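You operate a simulated robot arm through the tools that you are given. There is no shell and no other tool.

You run a simulated robot arm. Do the job below in one go: nothing can be reset, and whatever is moved stays where it is left.

TASK
Move the dividers to the yellow and red slots, then put the socks from the folding board in the box.
Fine: black socks at the black mark, grey socks at the blue mark.

The check looks at the end state, three seconds after you hand in, the way a careful person would. Anything else that was tipped, shoved, dropped, spilled or broken makes it a failure.

THE ROBOT
A 6-joint arm with a two-finger parallel gripper, fixed in place. Base frame: the origin is at the foot of the arm, x ahead of it, y to its left, z up; the work surface is at about z = 0. Readings come in mm, degrees, newtons and seconds.
With the tool pointing down near the work surface it reaches from about 240 to 580 mm from the base axis. Its first joint turns from -166.0 to 166.0 degrees. Payload 1.5 kg.
The tool frame sits at the grasp point between the pads (the TCP): z along the fingers, y along the line on which they close. The tips reach 30 mm beyond it. Largest opening 80 mm; finger width 17, thickness 12; the body of the gripper, 40 by 82 mm, starts 80 mm behind the TCP.
Orientation is that of the tool frame in the base frame, as [roll, pitch, yaw] about the fixed x, y, z axes, in that order (R = Rz(yaw) Ry(pitch) Rx(roll)). With the fingers straight down and closing along the base's y, the tool's x points along the base's -x, its y along +y and its z along -z.

THE INTERFACE
- The arm moves only by the tool apply_moves. Its arguments are lists of equal length, an entry for each row: "angular": the turn, a rotation vector about the tool's x, y, z in degrees, a list of three; "linear": the shift along the tool's x, y, z in mm, a list of three; "gripper": the finger opening in mm, from 0 to 80. In form: {"angular": [[wx, wy, wz], ...], "linear": [[tx, ty, tz], ...], "gripper": [gripper, ...]}. A call has 1 to 20 rows; each row shifts and turns the commanded pose from where the row before left it, along the tool's axes as they then stand. Rows are played at 5 a second. More than 50 mm and 8.6 degrees between two rows, or a gripper value outside its range, and nothing of the call is played. Where a pose cannot be reached the arm comes as near as it can. A force on the tool above 40 N (or 10 N above the force at the start of the call, whichever is more), or a blocked arm, ends the call early, and 0.2 s more pass. The fingers move at their own pace (about 72 mm/s each) and stop on an object; they squeeze with about 40 N. The grip force told is the motor's: it shows also when the fingers shut on nothing. Time passes only in rows, and 0.2 s behind the last, so rows that do not move let the fingers close. The reply holds the time, the measured pose of the TCP, the force on the tool along the base axes, the opening and the grip force, in the units named above and with some noise, with the torque about the TCP (base axes, N m) and any sound that the robot's microphone picked up.
- Cameras (640 x 400 px; columns grow to the right, rows downward): "scene" is fixed at [400.6, 498.8, 771.6]; the picture's right is [-0.17, 0.99, 0.00], its down [0.93, 0.16, -0.33] and it looks along [-0.33, -0.06, -0.94] (base axes); focal length 312 px, centre (320, 200). "wrist" rides on the gripper at [72, -7, -122] in the tool frame; the picture's right is [0.09, 1.00, 0.00], its down [-0.84, 0.08, -0.54] and it looks along [-0.54, 0.05, 0.84] (tool axes); focal length 238 px, centre (320, 200). There is no depth. A picture from a camera that has moved, and an enlarged one, comes with that camera's place and axes in the base frame and with its lens.
- camera(camera): a new picture of that camera. The clock stands still meanwhile.
- enlarge(camera, box): a new picture of the part [left, top, right, bottom] of that camera's present view, enlarged. The clock stands still meanwhile.
- finish_job(): hands the job in; it is judged then, once.

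Places have to be worked out from the pictures, the camera data and where the tool is seen. Open the gripper and draw the arm clear of the work before you hand the job in, unless the task says otherwise.

The tools are called after "Emit:" as a command line: name --argument value ..., lists and objects as JSON in quotes. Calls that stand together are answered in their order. apply_moves: Moves the arm, as the interface text tells. Its arguments: {"type":"object","properties":{"angular":{"type":"array","items":{"type":"array","items":{"type":"number"}}},"linear":{"type":"array","items":{"type":"array","items":{"type":"number"}}},"gripper":{"type":"array","items":{"type":"number"}}},"required":["angular","linear","gripper"]} The other tools are called the same way: camera (camera) takes a picture; enlarge (camera, box) takes an enlarged picture of a part of a camera's view; finish_job () hands the job in.

At the start:

```text
clock: 0.0
tool_pos: [138.4, 390.3, 287.6]
tcp_rot: [-179.9, 0.0, 180.0]
wrist_force: [0.5, 0.1, 0.3]
ft_torque: [0.0, 0.05, 0.03]
grip_width: 79.9
grip_force: 0.0
```

scene: 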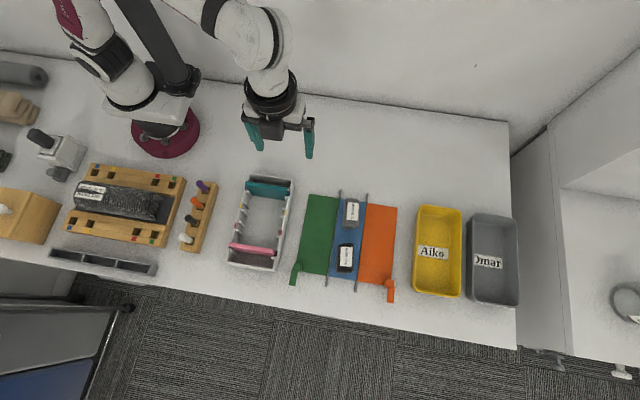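
wrist: 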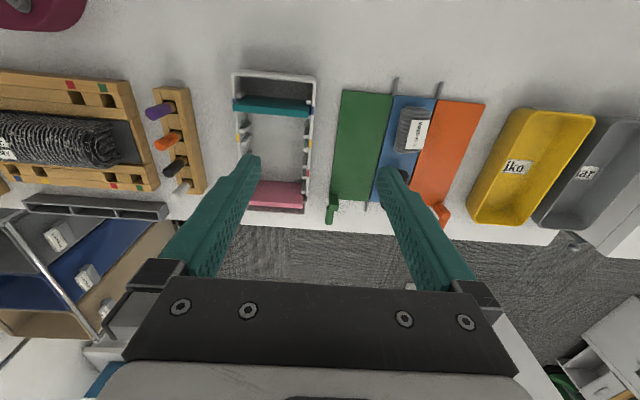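

I'll start with enlarged views of the box and the folding board to identify the slots, marks, dividers and socks.

Emit:
enlarge --camera "scene" --box '[210, 160, 310, 290]'

Emit:
enlarge --camera "scene" --box '[280, 175, 410, 310]'

Emit:
enlarge --camera "wrist" --box '[210, 50, 350, 230]'

Emit:
enlarge --camera "scene" --box '[30, 130, 220, 290]'

```text
3.08 times, centred on (260, 225) of scene
camera zoom: at [400.6, 498.8, 771.6], right [-0.17, 0.99, 0.0], down [0.93, 0.16, -0.33], along [-0.33, -0.06, -0.94], focal length 960 px, centre (505, 123)
```

zoom: 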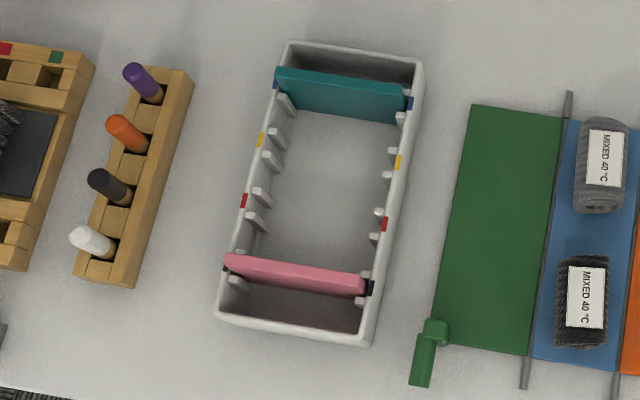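

```text
2.96 times, centred on (345, 242) of scene
camera zoom: at [400.6, 498.8, 771.6], right [-0.17, 0.99, 0.0], down [0.93, 0.16, -0.33], along [-0.33, -0.06, -0.94], focal length 925 px, centre (246, 74)
```

zoom: 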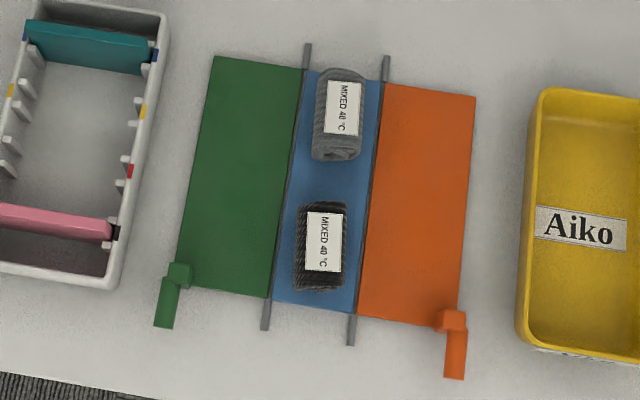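

```text
2.22 times, centred on (280, 140) of wrist
camera zoom: at [66.4, 383.0, 408.6], right [-0.09, 1.0, 0.0], down [0.84, 0.08, 0.54], along [0.54, 0.05, -0.84], focal length 530 px, centre (409, 333)
```

zoom: 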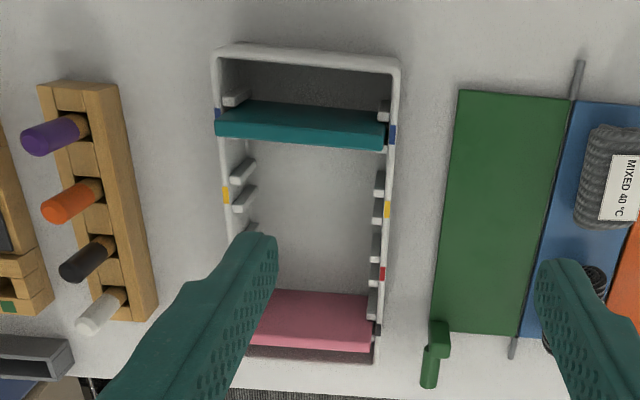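

```text
2.50 times, centred on (125, 210) of scene
camera zoom: at [400.6, 498.8, 771.6], right [-0.17, 0.99, 0.0], down [0.93, 0.16, -0.33], along [-0.33, -0.06, -0.94], focal length 780 px, centre (808, 175)
```

zoom: 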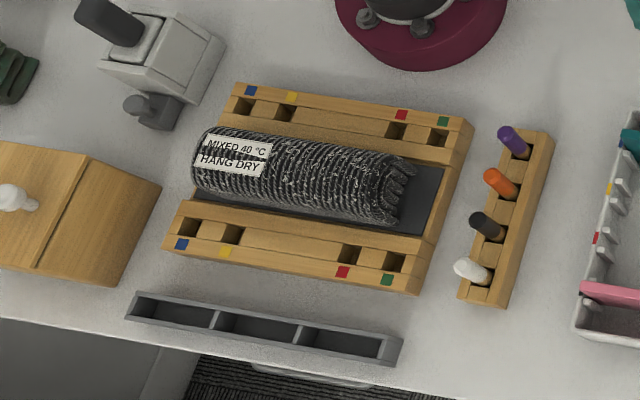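

The box has blue, yellow, red and black slots at about x = 145, 195, 246 and 297, with teal in blue and pink in black. The box spans roughly y 264–382. I'll bring the wrist camera closer over the box to measure more exactly.

Emit:
apply_moves --angular '[[0, 0, 0], [0, 0, 0], [0, 0, 0], [0, 0, 0]]' --linear '[[9, -17, 20], [9, -17, 20], [9, -17, 20], [9, -17, 20]]' --gripper '[80, 80, 80, 80]'

Emit:
camera --camera "wrist"

Emit:
camera --camera "scene"

```text
clock: 1.0
tool_pos: [103.4, 321.7, 205.6]
tcp_rot: [-179.9, 0.0, 179.9]
wrist_force: [0.2, -1.3, 0.0]
ft_torque: [-0.01, 0.0, 0.0]
grip_width: 79.5
grip_force: 0.0
```

```text
taken
camera wrist: at [30.9, 313.4, 327.5], right [-0.09, 1.0, 0.0], down [0.84, 0.08, 0.54], along [0.54, 0.05, -0.84], focal length 238 px, centre (320, 200)
```

wrist: 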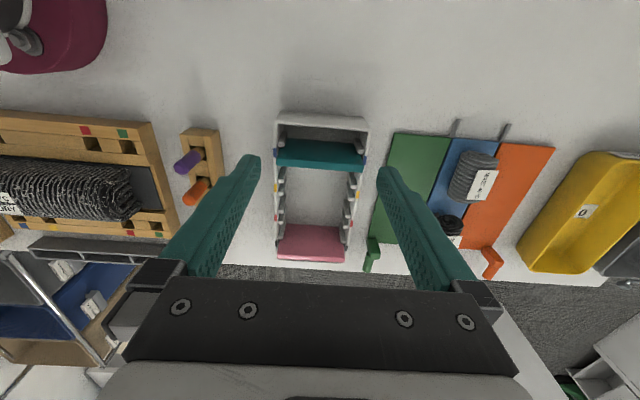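

```text
taken
```

scene: 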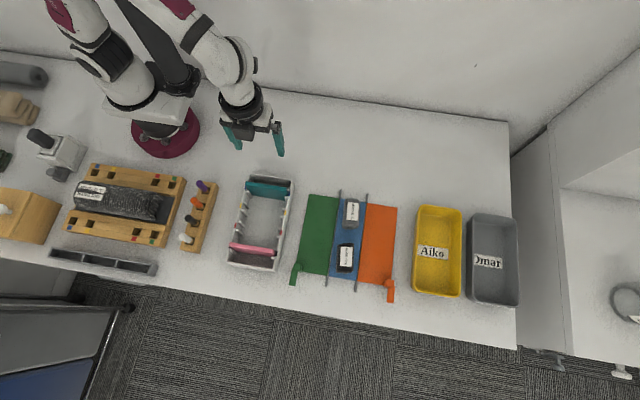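

Emit:
enlarge --camera "wrist" --box '[255, 100, 385, 275]'

Emit:
enlarge --camera "wrist" --box '[370, 110, 570, 280]'

```text
2.29 times, centred on (320, 188) of wrist
camera zoom: at [30.9, 313.4, 327.5], right [-0.09, 1.0, 0.0], down [0.84, 0.08, 0.54], along [0.54, 0.05, -0.84], focal length 545 px, centre (320, 229)
```

zoom: 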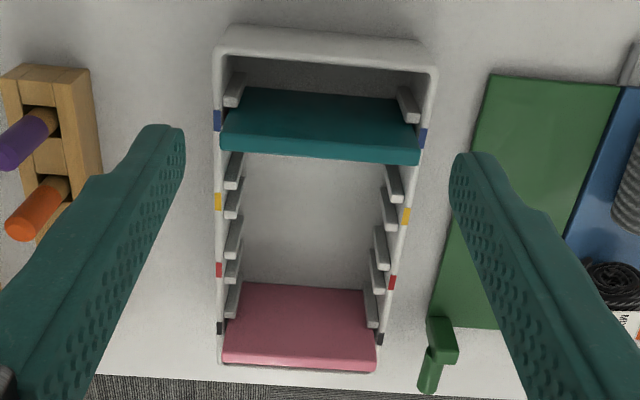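

```text
2.35 times, centred on (470, 195) of wrist
camera zoom: at [30.9, 313.4, 327.5], right [-0.09, 1.0, 0.0], down [0.84, 0.08, 0.54], along [0.54, 0.05, -0.84], focal length 561 px, centre (-33, 212)
```

zoom: 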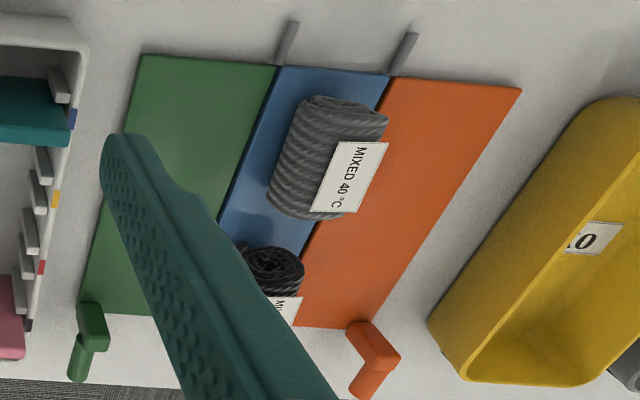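

The picture is crisp when enlarged, so I'll zoom in tightly on each divider from both cameras to find the divider top height and thickness.

Emit:
enlarge --camera "scene" --box '[235, 168, 300, 210]'

Emit:
enlarge --camera "scene" --box '[222, 230, 287, 275]'

Emit:
enlarge --camera "wrist" --box '[268, 105, 376, 175]'

Emit:
enlarge --camera "wrist" --box '[262, 200, 370, 270]'

```text
9.52 times, centred on (268, 189) of scene
camera zoom: at [400.6, 498.8, 771.6], right [-0.17, 0.99, 0.0], down [0.93, 0.16, -0.33], along [-0.33, -0.06, -0.94], focal length 2973 px, centre (820, 305)
```

zoom: 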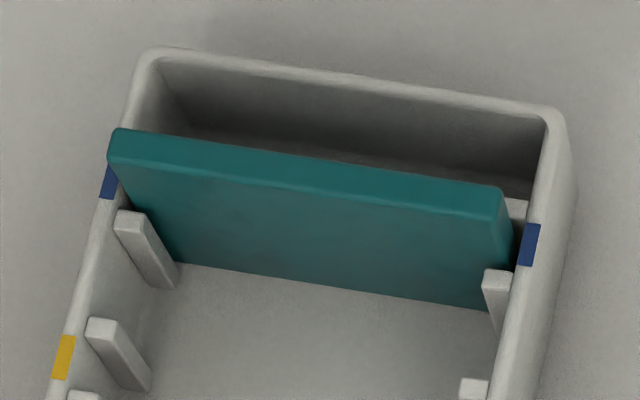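

```text
8.89 times, centred on (254, 252) of scene
camera zoom: at [400.6, 498.8, 771.6], right [-0.17, 0.99, 0.0], down [0.93, 0.16, -0.33], along [-0.33, -0.06, -0.94], focal length 2775 px, centre (902, -267)
```

zoom: 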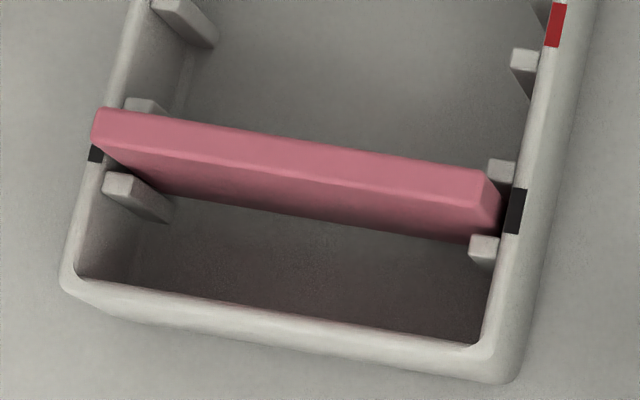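

```text
5.71 times, centred on (322, 140) of wrist
camera zoom: at [30.9, 313.4, 327.5], right [-0.09, 1.0, 0.0], down [0.84, 0.08, 0.54], along [0.54, 0.05, -0.84], focal length 1362 px, centre (309, 543)
```

zoom: 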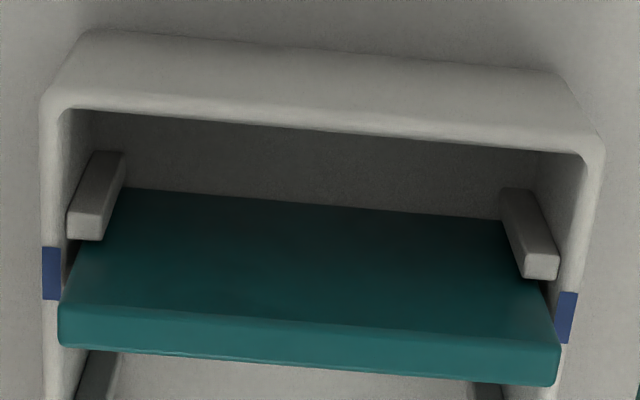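

```text
5.71 times, centred on (316, 235) of wrist
camera zoom: at [30.9, 313.4, 327.5], right [-0.09, 1.0, 0.0], down [0.84, 0.08, 0.54], along [0.54, 0.05, -0.84], focal length 1362 px, centre (343, 0)
```

zoom: 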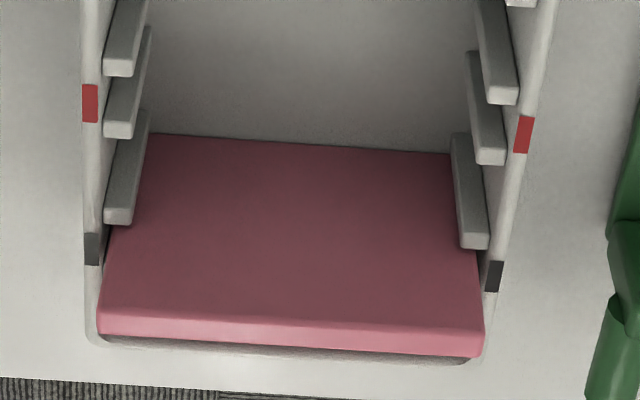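

The divider tops are at about z = 73, the rim at about z = 46, and the plates are about 9 mm thick. Teal is centred at about x = 147.5, pink at about x = 299, both around y = 323, and the slots are about 50.5 mm apart. I'll turn the tool 90° so the fingers close along x.

Emit:
apply_moves --angular '[[0, 0, 7.5], [0, 0, 7.5], [0, 0, 7.5], [0, 0, 7.5], [0, 0, 7.5], [0, 0, 7.5], [0, 0, 7.5], [0, 0, 7.5], [0, 0, 7.5], [0, 0, 7.5], [0, 0, 7.5], [0, 0, 7.5], [0, 0, 0]]' --linear '[[0, 0, 0], [0, 0, 0], [0, 0, 0], [0, 0, 0], [0, 0, 0], [0, 0, 0], [0, 0, 0], [0, 0, 0], [0, 0, 0], [0, 0, 0], [0, 0, 0], [0, 0, 0], [0, 0, 0]]' --gripper '[80, 80, 80, 80, 80, 80, 80, 80, 80, 80, 80, 80, 80]'

Emit:
camera --camera "wrist"

Emit:
camera --camera "scene"

```text
clock: 3.8
tool_pos: [103.4, 323.2, 206.0]
tcp_rot: [-180.0, 0.0, 89.8]
wrist_force: [0.3, 0.0, 1.2]
ft_torque: [0.03, 0.04, 0.01]
grip_width: 80.1
grip_force: 0.0
```

```text
taken
camera wrist: at [95.9, 393.6, 327.7], right [1.0, 0.09, 0.0], down [0.08, -0.84, 0.54], along [0.05, -0.54, -0.84], focal length 238 px, centre (320, 200)
```

wrist: 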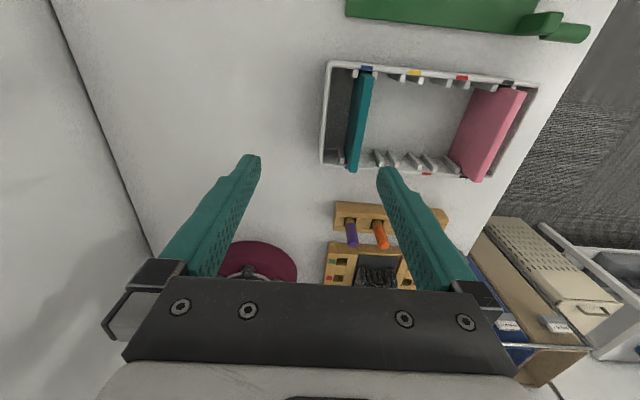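

```text
taken
```

scene: 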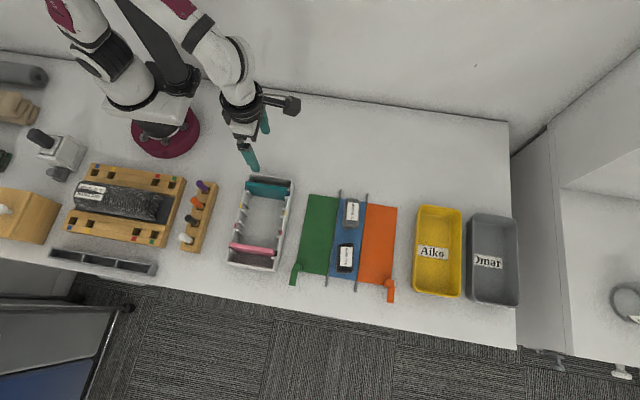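

The rotation went fine: tool x is now base +y and tool y is base +x. I'll zoom in from here to check the slot positions and the divider centres.

Emit:
enlarge --camera "wrist" --box '[310, 50, 550, 190]'

Emit:
enlarge --camera "wrist" --box '[320, 55, 440, 130]'

Emit:
enlarge --camera "wrist" --box '[430, 60, 550, 135]'

```text
2.67 times, centred on (430, 120) of wrist
camera zoom: at [95.9, 393.6, 327.7], right [1.0, 0.09, 0.0], down [0.08, -0.84, 0.54], along [0.05, -0.54, -0.84], focal length 636 px, centre (27, 413)
```

zoom: 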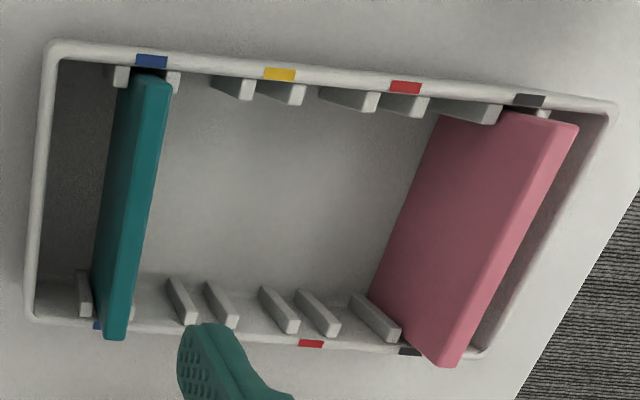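

```text
5.33 times, centred on (380, 92) of wrist
camera zoom: at [95.9, 393.6, 327.7], right [1.0, 0.09, 0.0], down [0.08, -0.84, 0.54], along [0.05, -0.54, -0.84], focal length 1271 px, centre (0, 773)
```

zoom: 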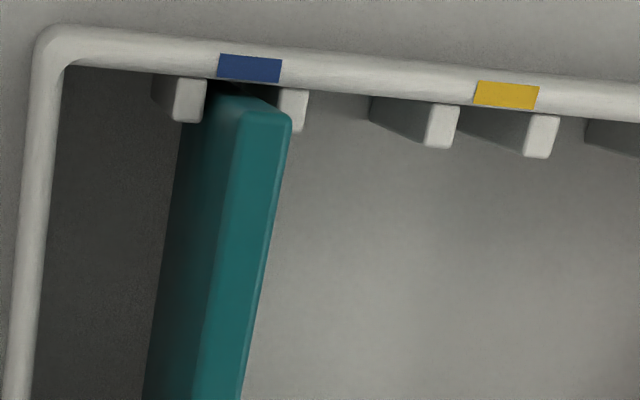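

```text
5.33 times, centred on (490, 98) of wrist
camera zoom: at [95.9, 393.6, 327.7], right [1.0, 0.09, 0.0], down [0.08, -0.84, 0.54], along [0.05, -0.54, -0.84], focal length 1271 px, centre (-587, 747)
```

zoom: 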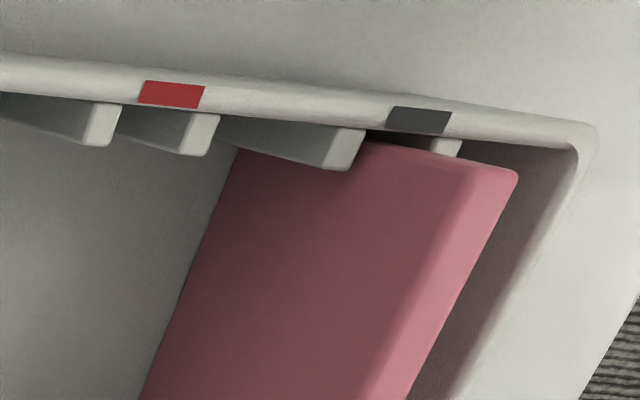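

The slots are about 13–14 mm wide, giving about ±2 mm of clearance on the plates, with yellow at x ≈ 197.5, red ≈ 248.3, black ≈ 299 and blue ≈ 146.7. I'll move over the teal divider, narrow the fingers to 28 mm, and stop above it to check.

Emit:
apply_moves --angular '[[0, 0, 0], [0, 0, 0], [0, 0, 0], [0, 0, 0], [0, 0, 0], [0, 0, 0]]' --linear '[[0, 21.7, 0], [0, 21.7, 0], [0, 0, 30], [0, 0, 30], [0, 0, 28], [0, 0, 0]]' --gripper '[60, 40, 28, 28, 28, 28]'

Emit:
camera --camera "wrist"

Emit:
enlarge --camera "scene" --box '[210, 120, 310, 220]'

```text
clock: 5.2
tool_pos: [145.9, 321.0, 119.8]
tcp_rot: [180.0, 0.0, 89.8]
wrist_force: [0.4, -0.4, -0.2]
ft_torque: [0.03, -0.01, 0.03]
grip_width: 28.2
grip_force: 0.0
```

```text
taken
camera wrist: at [138.6, 393.0, 240.7], right [1.0, 0.09, 0.0], down [0.08, -0.84, 0.54], along [0.05, -0.54, -0.84], focal length 238 px, centre (320, 200)
```

wrist: 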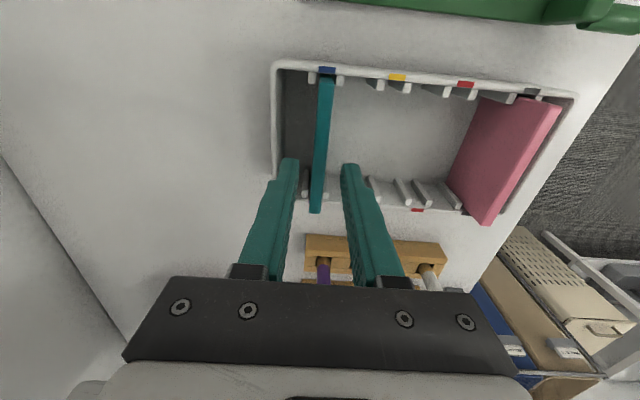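

```text
4.00 times, centred on (260, 170) of scene
camera zoom: at [400.6, 498.8, 771.6], right [-0.17, 0.99, 0.0], down [0.93, 0.16, -0.33], along [-0.33, -0.06, -0.94], focal length 1249 px, centre (560, 320)
```

zoom: 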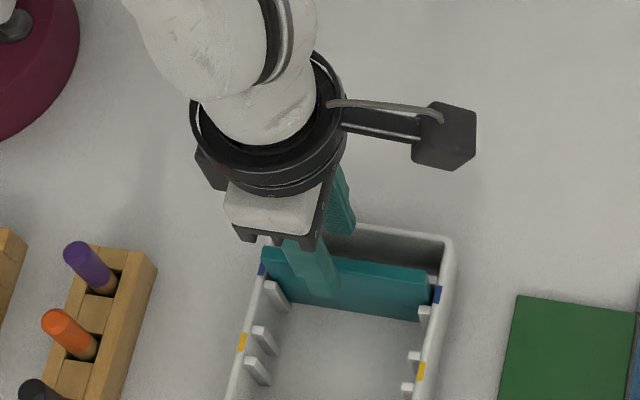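

The fingers straddle the teal divider. I'll zoom in to measure the divider's centre relative to the fingers.

Emit:
enlarge --camera "wrist" --box '[265, 125, 385, 200]'

```text
5.33 times, centred on (325, 162) of wrist
camera zoom: at [138.6, 393.0, 240.7], right [1.0, 0.09, 0.0], down [0.08, -0.84, 0.54], along [0.05, -0.54, -0.84], focal length 1271 px, centre (293, 400)
```

zoom: 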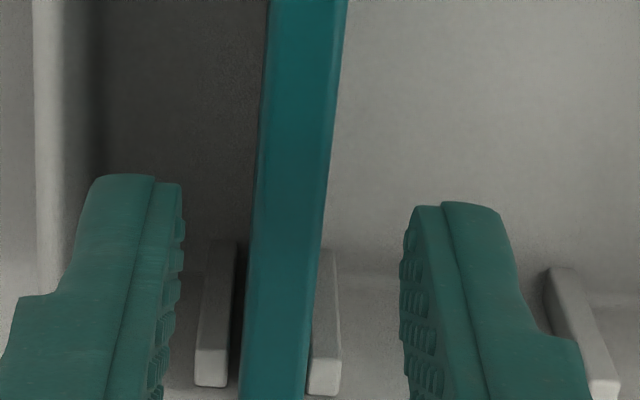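

The teal centre is at x ≈ 146.1, which matches the TCP at 145.9. I'll descend 60 mm and close the fingers on it.

Emit:
apply_moves --angular '[[0, 0, 0], [0, 0, 0], [0, 0, 0], [0, 0, 0], [0, 0, 0]]' --linear '[[0, 0, 20], [0, 0, 15], [0, 0, 15], [0, 0, 10], [0, 0, 0]]' --gripper '[28, 28, 28, 28, 28]'

Emit:
camera --camera "wrist"

```text
clock: 6.4
tool_pos: [146.8, 323.4, 61.2]
tcp_rot: [180.0, 0.0, 90.0]
wrist_force: [-0.3, 1.5, 0.0]
ft_torque: [-0.01, -0.03, 0.03]
grip_width: 27.8
grip_force: 0.0
```

```text
taken
camera wrist: at [140.2, 394.0, 181.3], right [1.0, 0.09, 0.0], down [0.08, -0.84, 0.54], along [0.05, -0.54, -0.84], focal length 238 px, centre (320, 200)
```

wrist: 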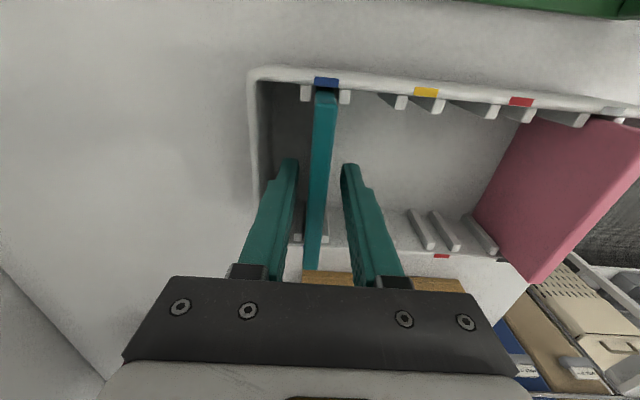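

Fingers are on both sides of the teal divider with no contact. Closing now.

Emit:
apply_moves --angular '[[0, 0, 0], [0, 0, 0], [0, 0, 0], [0, 0, 0]]' --linear '[[0, 0, 0], [0, 0, 0], [0, 0, 0], [0, 0, 0]]' --gripper '[16, 8, 4, 4]'

```text
clock: 7.4
tool_pos: [146.7, 323.0, 60.1]
tcp_rot: [-179.9, 0.0, 90.0]
wrist_force: [-1.8, 0.9, -0.2]
ft_torque: [-0.01, -0.01, -0.01]
grip_width: 9.5
grip_force: 28.1
```

It's gripped at 9.5 mm with the TCP at x = 146.7. I'll lift it straight up 65 mm.

Emit:
apply_moves --angular '[[0, 0, 0], [0, 0, 0], [0, 0, 0], [0, 0, 0], [0, 0, 0]]' --linear '[[0, 0, -10], [0, 0, -18], [0, 0, -18], [0, 0, -19], [0, 0, 0]]' --gripper '[3, 3, 3, 3, 3]'

Emit:
camera --camera "wrist"

Emit:
enlarge --camera "scene" --box '[210, 120, 310, 220]'

```text
clock: 8.6
tool_pos: [147.1, 321.9, 125.1]
tcp_rot: [180.0, -0.1, 90.0]
wrist_force: [0.1, 0.0, 0.4]
ft_torque: [-0.04, 0.0, 0.01]
grip_width: 9.1
grip_force: 27.6
```

```text
taken
camera wrist: at [139.8, 393.4, 246.1], right [1.0, 0.09, 0.0], down [0.08, -0.84, 0.54], along [0.05, -0.54, -0.84], focal length 238 px, centre (320, 200)
```

wrist: 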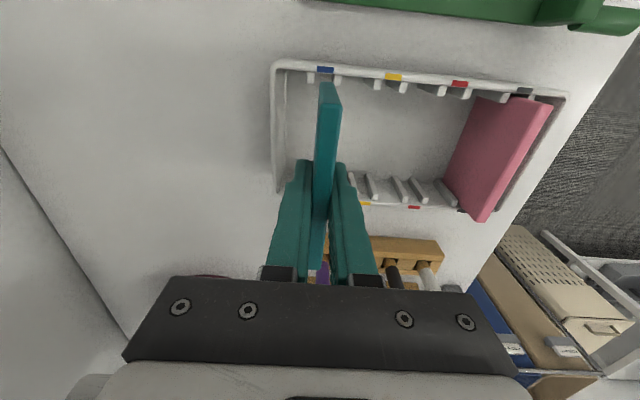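

```text
4.00 times, centred on (260, 170) of scene
camera zoom: at [400.6, 498.8, 771.6], right [-0.17, 0.99, 0.0], down [0.93, 0.16, -0.33], along [-0.33, -0.06, -0.94], focal length 1249 px, centre (560, 320)
```

zoom: 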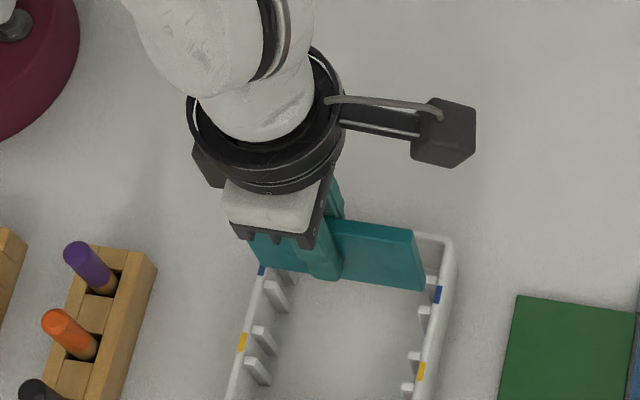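

The divider is clear of the rim. I'll zoom in on the empty blue slot and the yellow slot to get the spacing precisely.

Emit:
enlarge --camera "wrist" --box '[290, 55, 410, 130]'

Emit:
enlarge --camera "wrist" --box '[340, 160, 440, 222]'

```text
5.33 times, centred on (350, 92) of wrist
camera zoom: at [139.8, 393.4, 246.1], right [1.0, 0.09, 0.0], down [0.08, -0.84, 0.54], along [0.05, -0.54, -0.84], focal length 1271 px, centre (160, 773)
```

zoom: 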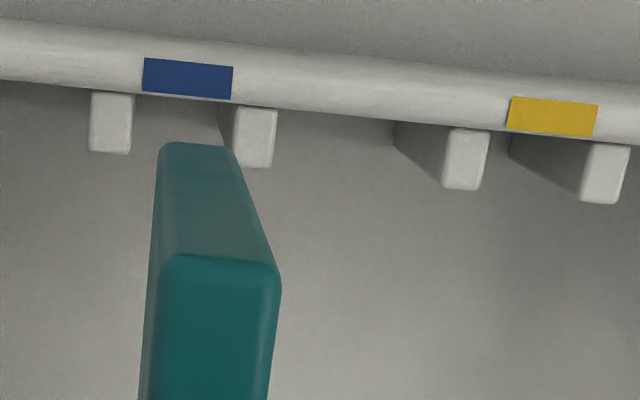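

```text
6.40 times, centred on (390, 191) of wrist
camera zoom: at [139.8, 393.4, 246.1], right [1.0, 0.09, 0.0], down [0.08, -0.84, 0.54], along [0.05, -0.54, -0.84], focal length 1525 px, centre (-128, 258)
```

zoom: 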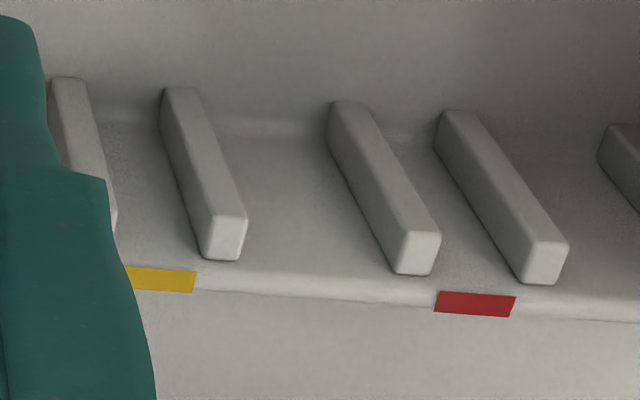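

By the camera the plate is at x ≈ 146.8, the blue slot centre at ≈ 145 and the yellow slot at ≈ 196.5. I'll shift about 50 mm in +x and lower a little, then compare the plate bottom directly with the yellow ribs.

Emit:
apply_moves --angular '[[0, 0, 0], [0, 0, 0], [0, 0, 0], [0, 0, 0]]' --linear '[[0, 15, 0], [0, 20, 0], [0, 15, 0], [0, 0, 0]]' --gripper '[3, 3, 3, 3]'

Emit:
enlarge --camera "wrist" --box '[280, 55, 400, 130]'

Emit:
enlarge --camera "scene" --box '[220, 160, 310, 220]'

```text
clock: 9.6
tool_pos: [196.1, 325.7, 124.0]
tcp_rot: [-179.9, 0.0, 90.0]
wrist_force: [-0.5, -0.3, -1.1]
ft_torque: [0.03, 0.01, -0.01]
grip_width: 9.2
grip_force: 27.8
```

```text
5.33 times, centred on (340, 92) of wrist
camera zoom: at [188.9, 395.6, 244.6], right [1.0, 0.09, 0.0], down [0.08, -0.84, 0.54], along [0.05, -0.54, -0.84], focal length 1271 px, centre (213, 773)
```

zoom: 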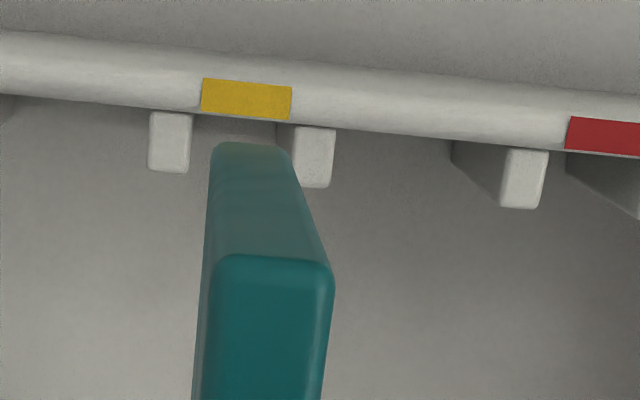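

```text
6.67 times, centred on (265, 190) of scene
camera zoom: at [400.6, 498.8, 771.6], right [-0.17, 0.99, 0.0], down [0.93, 0.16, -0.33], along [-0.33, -0.06, -0.94], focal length 2081 px, centre (687, 267)
```

zoom: 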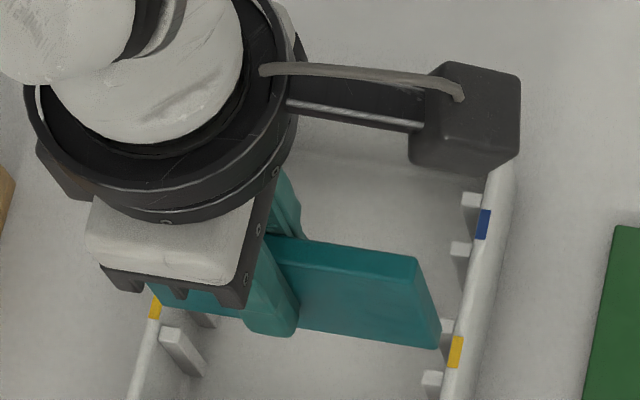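

The plate's bottom looks about 1 mm too far in +x relative to the yellow slot centre. I'll shift −1 mm, lower 14 mm to bring the bottom near the rib tops, and recheck.

Emit:
apply_moves --angular '[[0, 0, 0], [0, 0, 0], [0, 0, 0]]' --linear '[[0, -1, 4], [0, 0, 10], [0, 0, 0]]' --gripper '[3, 3, 3]'

Emit:
enlarge --camera "wrist" --box '[280, 55, 400, 130]'

Emit:
enlarge --camera "scene" --box '[220, 165, 310, 225]'

```text
clock: 10.4
tool_pos: [195.4, 324.8, 109.9]
tcp_rot: [180.0, 0.1, 89.9]
wrist_force: [-0.6, 0.2, -0.4]
ft_torque: [0.01, 0.04, 0.0]
grip_width: 9.5
grip_force: 27.6
```

```text
5.33 times, centred on (340, 92) of wrist
camera zoom: at [188.1, 394.9, 230.4], right [1.0, 0.09, 0.0], down [0.08, -0.84, 0.54], along [0.05, -0.54, -0.84], focal length 1271 px, centre (213, 773)
```

zoom: 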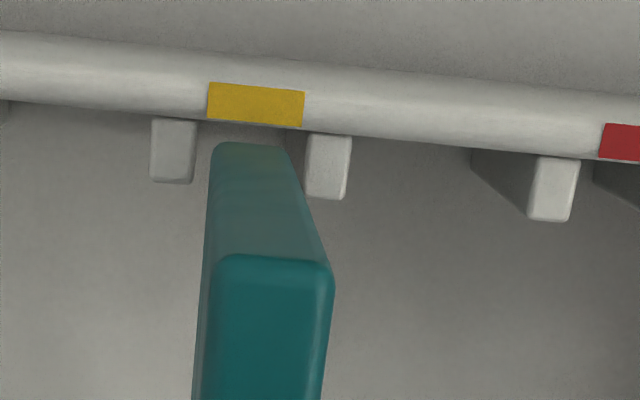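

```text
6.67 times, centred on (265, 195) of scene
camera zoom: at [400.6, 498.8, 771.6], right [-0.17, 0.99, 0.0], down [0.93, 0.16, -0.33], along [-0.33, -0.06, -0.94], focal length 2081 px, centre (687, 233)
```

zoom: 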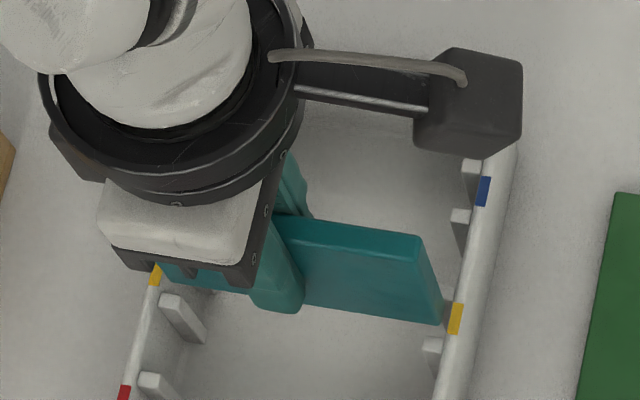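

The plate bottom is now centred between the yellow ribs, with about 2.3 mm each side. I'll lower it slowly into the slot.

Emit:
apply_moves --angular '[[0, 0, 0], [0, 0, 0], [0, 0, 0], [0, 0, 0], [0, 0, 0], [0, 0, 0], [0, 0, 0]]' --linear '[[0, 0, 8], [0, 0, 8], [0, 0, 8], [0, 0, 8], [0, 0, 8], [0, 0, 8], [0, 0, 0]]' --gripper '[3, 3, 3, 3, 3, 3, 3]'

Emit:
camera --camera "wrist"

Emit:
enlarge --camera "scene" --box '[220, 165, 310, 225]'

```text
clock: 12.0
tool_pos: [195.1, 324.3, 63.9]
tcp_rot: [-180.0, -0.1, 90.0]
wrist_force: [0.8, -0.4, -1.5]
ft_torque: [-0.06, 0.0, 0.03]
grip_width: 9.4
grip_force: 28.0
```

```text
taken
camera wrist: at [188.8, 393.8, 184.7], right [1.0, 0.09, 0.0], down [0.08, -0.84, 0.54], along [0.05, -0.54, -0.84], focal length 238 px, centre (320, 200)
```

wrist: 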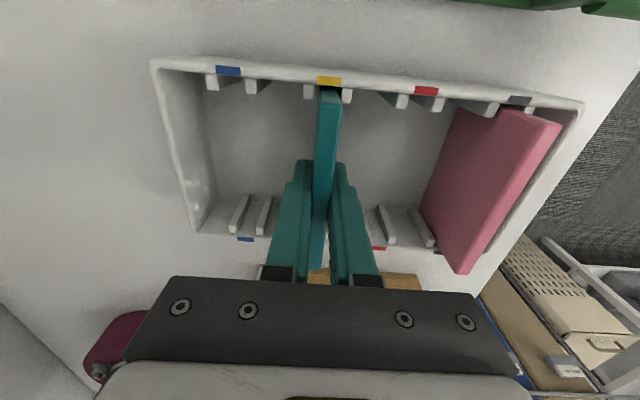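

```text
6.67 times, centred on (265, 195) of scene
camera zoom: at [400.6, 498.8, 771.6], right [-0.17, 0.99, 0.0], down [0.93, 0.16, -0.33], along [-0.33, -0.06, -0.94], focal length 2081 px, centre (687, 233)
```

zoom: 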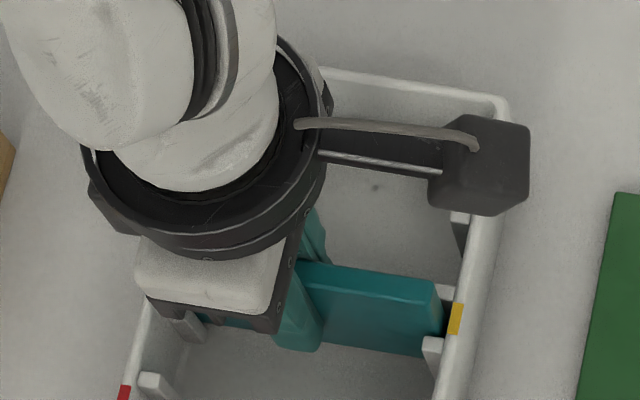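

The plate is inside the slot with about 3 mm left to the floor. I'll lower the last bit gently while watching the force.

Emit:
apply_moves --angular '[[0, 0, 0], [0, 0, 0], [0, 0, 0], [0, 0, 0]]' --linear '[[0, 0, 1], [0, 0, 1], [0, 0, 0.7], [0, 0, 0]]' --gripper '[3, 3, 3, 3]'

```text
clock: 13.0
tool_pos: [194.6, 323.3, 59.7]
tcp_rot: [-179.9, -0.1, 89.9]
wrist_force: [-0.4, -2.7, 9.7]
ft_torque: [-0.14, 0.1, 0.04]
grip_width: 9.4
grip_force: 27.1
```

A 9.7 N upward force shows the plate is seated on the floor of the box. I'll release and lift away.

Emit:
apply_moves --angular '[[0, 0, 0], [0, 0, 0], [0, 0, 0], [0, 0, 0], [0, 0, 0], [0, 0, 0], [0, 0, 0]]' --linear '[[0, 0, 0], [0, 0, 0], [0, 0, 0], [0, 0, -10], [0, 0, -25], [0, 0, -25], [0, 0, 0]]' --gripper '[15, 28, 28, 28, 28, 28, 28]'

Emit:
camera --camera "wrist"

Emit:
enlarge --camera "scene" --box '[210, 160, 310, 280]'

```text
clock: 14.6
tool_pos: [193.2, 321.2, 119.1]
tcp_rot: [180.0, -0.1, 90.1]
wrist_force: [-0.3, 0.3, -0.4]
ft_torque: [0.0, 0.0, 0.02]
grip_width: 28.0
grip_force: 0.1
```

```text
taken
camera wrist: at [186.3, 392.8, 240.9], right [1.0, 0.09, 0.0], down [0.08, -0.84, 0.54], along [0.05, -0.54, -0.84], focal length 238 px, centre (320, 200)
```

wrist: 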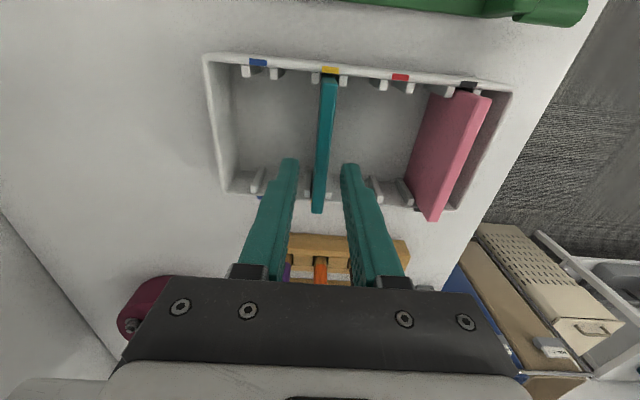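

```text
3.33 times, centred on (260, 220) of scene
camera zoom: at [400.6, 498.8, 771.6], right [-0.17, 0.99, 0.0], down [0.93, 0.16, -0.33], along [-0.33, -0.06, -0.94], focal length 1041 px, centre (520, 133)
```

zoom: 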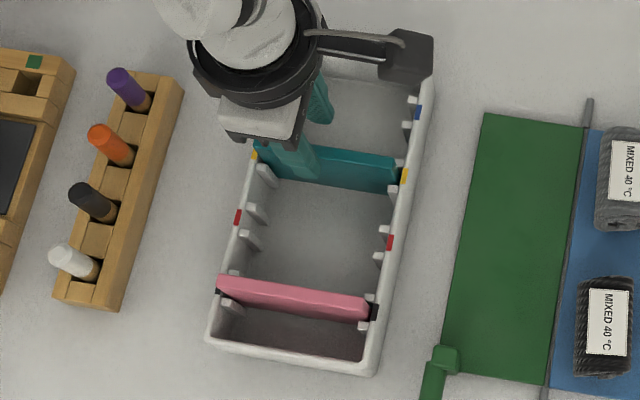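

Teal is seated in the yellow slot. Next I'll move over the pink divider, about 102 mm further in x, staying above it.

Emit:
apply_moves --angular '[[0, 0, 0], [0, 0, 0], [0, 0, 0], [0, 0, 0], [0, 0, 0]]' --linear '[[0, 20, 0], [0, 30, 0], [0, 30, 0], [0, 22, 0], [0, 0, 0]]' --gripper '[28, 28, 28, 28, 28]'

Emit:
camera --camera "wrist"

Emit:
enlarge --camera "wrist" --box '[265, 125, 385, 200]'

Emit:
enlarge --camera "wrist" --box '[240, 55, 360, 130]'

```text
clock: 15.8
tool_pos: [296.7, 322.1, 119.3]
tcp_rot: [-179.9, 0.0, 89.9]
wrist_force: [0.2, 0.3, -0.8]
ft_torque: [0.0, 0.02, 0.01]
grip_width: 28.0
grip_force: 0.0
```

```text
taken
camera wrist: at [290.0, 392.8, 239.9], right [1.0, 0.09, 0.0], down [0.08, -0.84, 0.54], along [0.05, -0.54, -0.84], focal length 238 px, centre (320, 200)
```

wrist: 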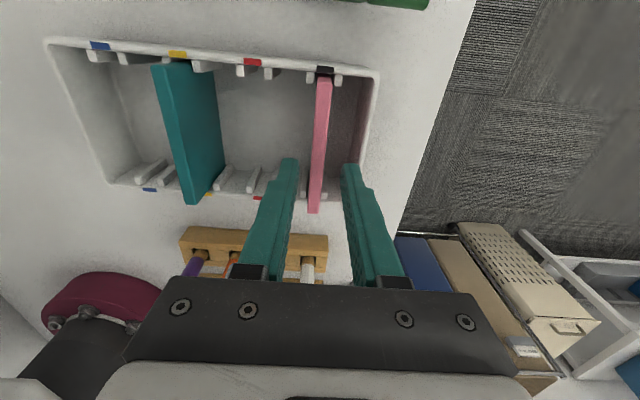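

```text
5.33 times, centred on (325, 162) of wrist
camera zoom: at [290.0, 392.8, 239.9], right [1.0, 0.09, 0.0], down [0.08, -0.84, 0.54], along [0.05, -0.54, -0.84], focal length 1271 px, centre (293, 400)
```

zoom: 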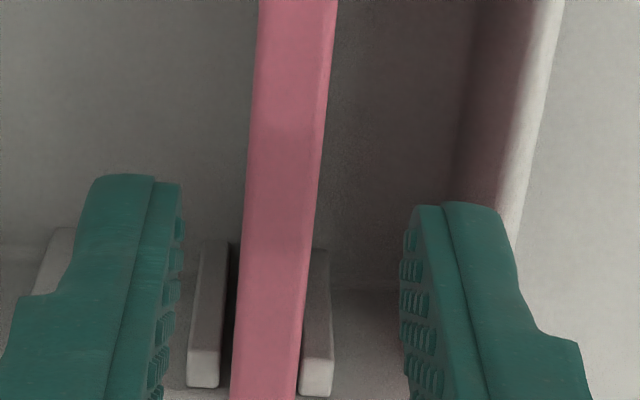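

```text
5.33 times, centred on (300, 92) of wrist
camera zoom: at [290.0, 392.8, 239.9], right [1.0, 0.09, 0.0], down [0.08, -0.84, 0.54], along [0.05, -0.54, -0.84], focal length 1271 px, centre (427, 773)
```

zoom: 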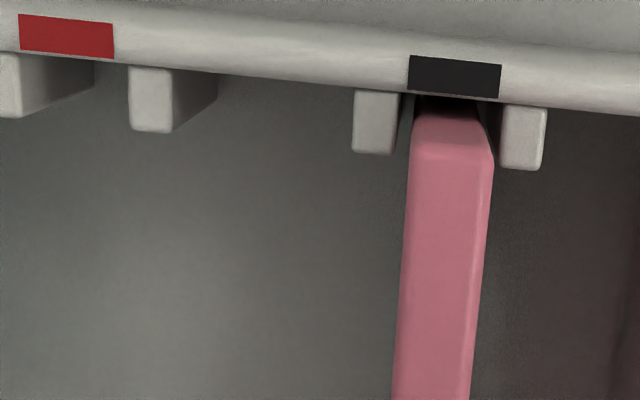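

The pink plate sits about 1.5 mm toward −x relative to the TCP. I'll shift −1.5 mm, descend 59 mm, then close.

Emit:
apply_moves --angular '[[0, 0, 0], [0, 0, 0], [0, 0, 0], [0, 0, 0], [0, 0, 0]]' --linear '[[0, -1.5, 0], [0, 0, 20], [0, 0, 20], [0, 0, 19], [0, 0, 0]]' --gripper '[28, 28, 28, 28, 28]'

Emit:
camera --camera "wrist"

```text
clock: 17.0
tool_pos: [293.3, 320.6, 60.3]
tcp_rot: [180.0, 0.0, 89.9]
wrist_force: [0.0, -0.1, 0.6]
ft_torque: [0.03, 0.0, 0.0]
grip_width: 27.9
grip_force: 0.1
```

```text
taken
camera wrist: at [286.8, 392.4, 181.7], right [1.0, 0.09, 0.0], down [0.08, -0.84, 0.54], along [0.05, -0.54, -0.84], focal length 238 px, centre (320, 200)
```

wrist: 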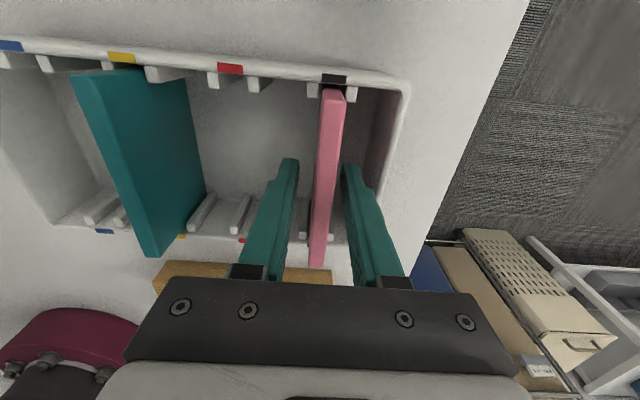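

Emit:
enlarge --camera "wrist" --box '[265, 145, 385, 220]'

```text
5.33 times, centred on (325, 182) of wrist
camera zoom: at [286.8, 392.4, 181.7], right [1.0, 0.09, 0.0], down [0.08, -0.84, 0.54], along [0.05, -0.54, -0.84], focal length 1271 px, centre (293, 293)
```

zoom: 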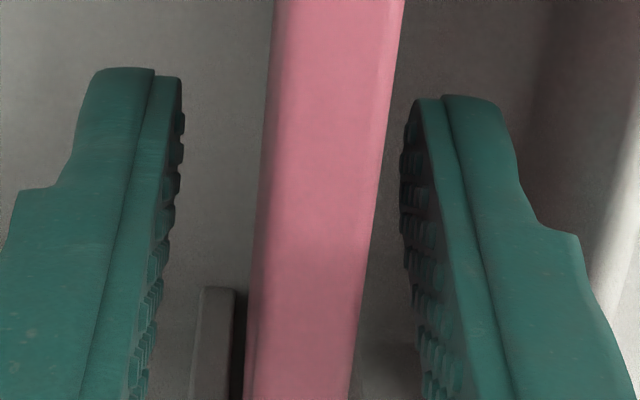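

The plate is now about 1.7 mm to the +x side of the finger centre, so I'll shift back +1.7 mm and close.

Emit:
apply_moves --angular '[[0, 0, 0], [0, 0, 0], [0, 0, 0], [0, 0, 0], [0, 0, 0], [0, 0, 0]]' --linear '[[0, 1.7, 0], [0, 0, 0], [0, 0, 0], [0, 0, 0], [0, 0, 0], [0, 0, 0]]' --gripper '[28, 28, 16, 8, 3, 3]'

Emit:
enlarge --camera "wrist" --box '[265, 80, 385, 220]'

```text
clock: 18.4
tool_pos: [295.8, 320.9, 61.8]
tcp_rot: [-180.0, 0.0, 90.0]
wrist_force: [-0.6, 0.0, -0.2]
ft_torque: [0.02, 0.0, -0.02]
grip_width: 9.3
grip_force: 27.9
```

```text
2.86 times, centred on (325, 150) of wrist
camera zoom: at [289.3, 392.0, 182.0], right [1.0, 0.09, 0.0], down [0.08, -0.84, 0.54], along [0.05, -0.54, -0.84], focal length 681 px, centre (306, 343)
```

zoom: 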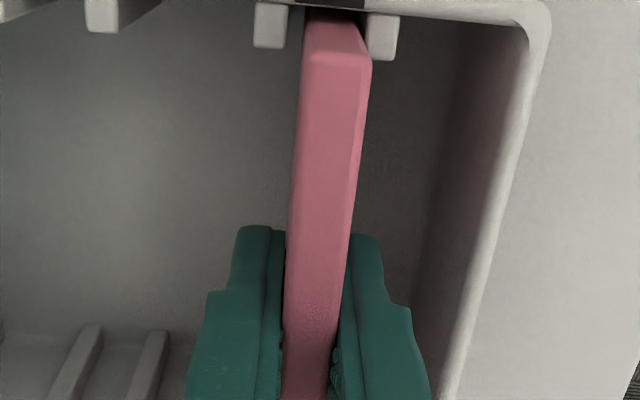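

Pink is gripped (9.3 mm, no lateral force). I'll lift it 65 mm straight up.

Emit:
apply_moves --angular '[[0, 0, 0], [0, 0, 0], [0, 0, 0], [0, 0, 0], [0, 0, 0]]' --linear '[[0, 0, -10], [0, 0, -18], [0, 0, -18], [0, 0, -19], [0, 0, 0]]' --gripper '[3, 3, 3, 3, 3]'

Emit:
camera --camera "wrist"

Emit:
enlarge --camera "wrist" --box '[230, 55, 350, 130]'

```text
clock: 19.6
tool_pos: [296.6, 323.5, 125.9]
tcp_rot: [179.9, 0.0, 90.0]
wrist_force: [0.3, -0.5, -0.3]
ft_torque: [-0.01, 0.06, 0.02]
grip_width: 9.2
grip_force: 27.4
```

```text
taken
camera wrist: at [289.0, 394.9, 247.2], right [1.0, 0.09, 0.0], down [0.08, -0.84, 0.54], along [0.05, -0.54, -0.84], focal length 238 px, centre (320, 200)
```

wrist: 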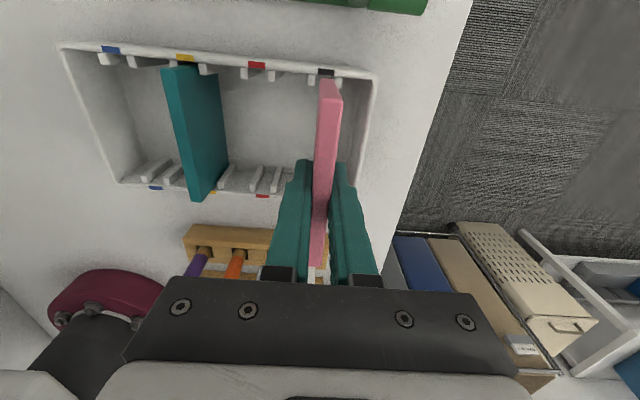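

```text
5.33 times, centred on (290, 92) of wrist
camera zoom: at [289.0, 394.9, 247.2], right [1.0, 0.09, 0.0], down [0.08, -0.84, 0.54], along [0.05, -0.54, -0.84], focal length 1271 px, centre (480, 773)
```

zoom: 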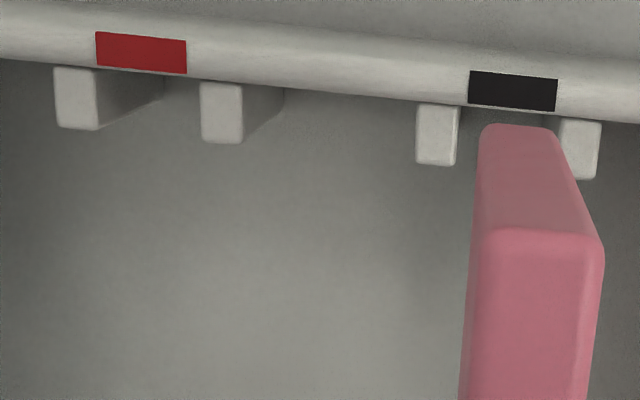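

I'll move −51.5 mm in x to the red slot (50.5 spacing plus about 1 mm centring), lower 14 mm, and check the alignment.

Emit:
apply_moves --angular '[[0, 0, 0], [0, 0, 0], [0, 0, 0], [0, 0, 0], [0, 0, 0]]' --linear '[[0, -15, 0], [0, -20, 0], [0, -16.5, 0], [0, 0, 14], [0, 0, 0]]' --gripper '[3, 3, 3, 3, 3]'

Emit:
camera --camera "wrist"

Emit:
enlarge --camera "wrist" --box '[270, 55, 390, 130]'

Emit:
enlarge --camera "scene" --box '[220, 185, 310, 245]'

```text
clock: 20.8
tool_pos: [245.4, 320.6, 110.2]
tcp_rot: [180.0, -0.1, 89.8]
wrist_force: [0.5, 0.3, -0.8]
ft_torque: [0.02, -0.01, -0.01]
grip_width: 9.5
grip_force: 27.3
```

```text
taken
camera wrist: at [238.5, 393.0, 231.7], right [1.0, 0.09, 0.0], down [0.08, -0.84, 0.54], along [0.05, -0.54, -0.84], focal length 238 px, centre (320, 200)
```

wrist: 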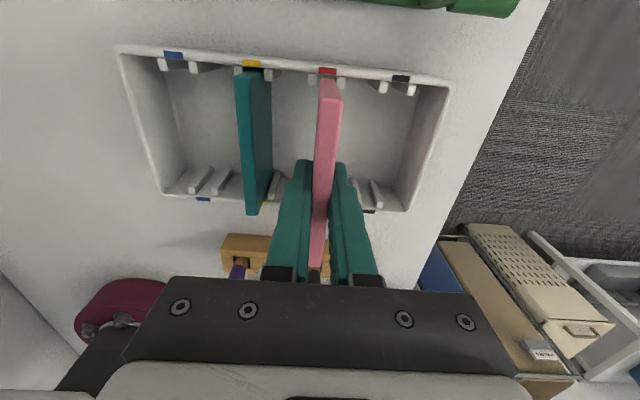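

```text
5.33 times, centred on (330, 92) of wrist
camera zoom: at [238.5, 393.0, 231.7], right [1.0, 0.09, 0.0], down [0.08, -0.84, 0.54], along [0.05, -0.54, -0.84], focal length 1271 px, centre (267, 773)
```

zoom: 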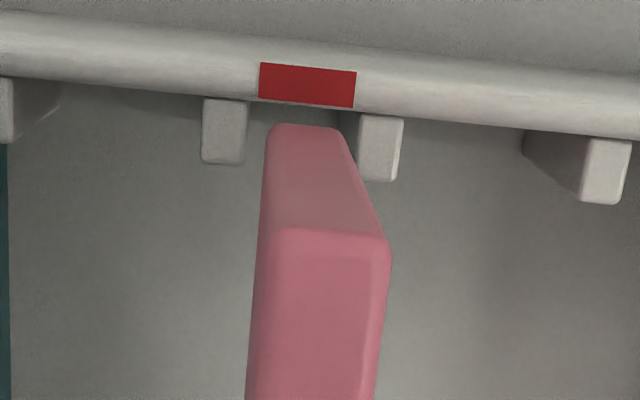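

```text
6.67 times, centred on (265, 215) of scene
camera zoom: at [400.6, 498.8, 771.6], right [-0.17, 0.99, 0.0], down [0.93, 0.16, -0.33], along [-0.33, -0.06, -0.94], focal length 2081 px, centre (687, 100)
```

zoom: 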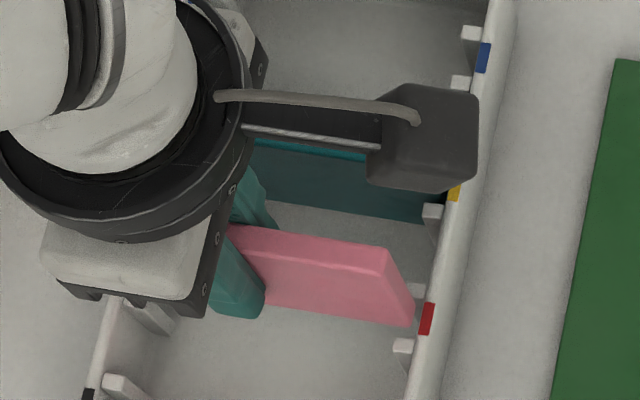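

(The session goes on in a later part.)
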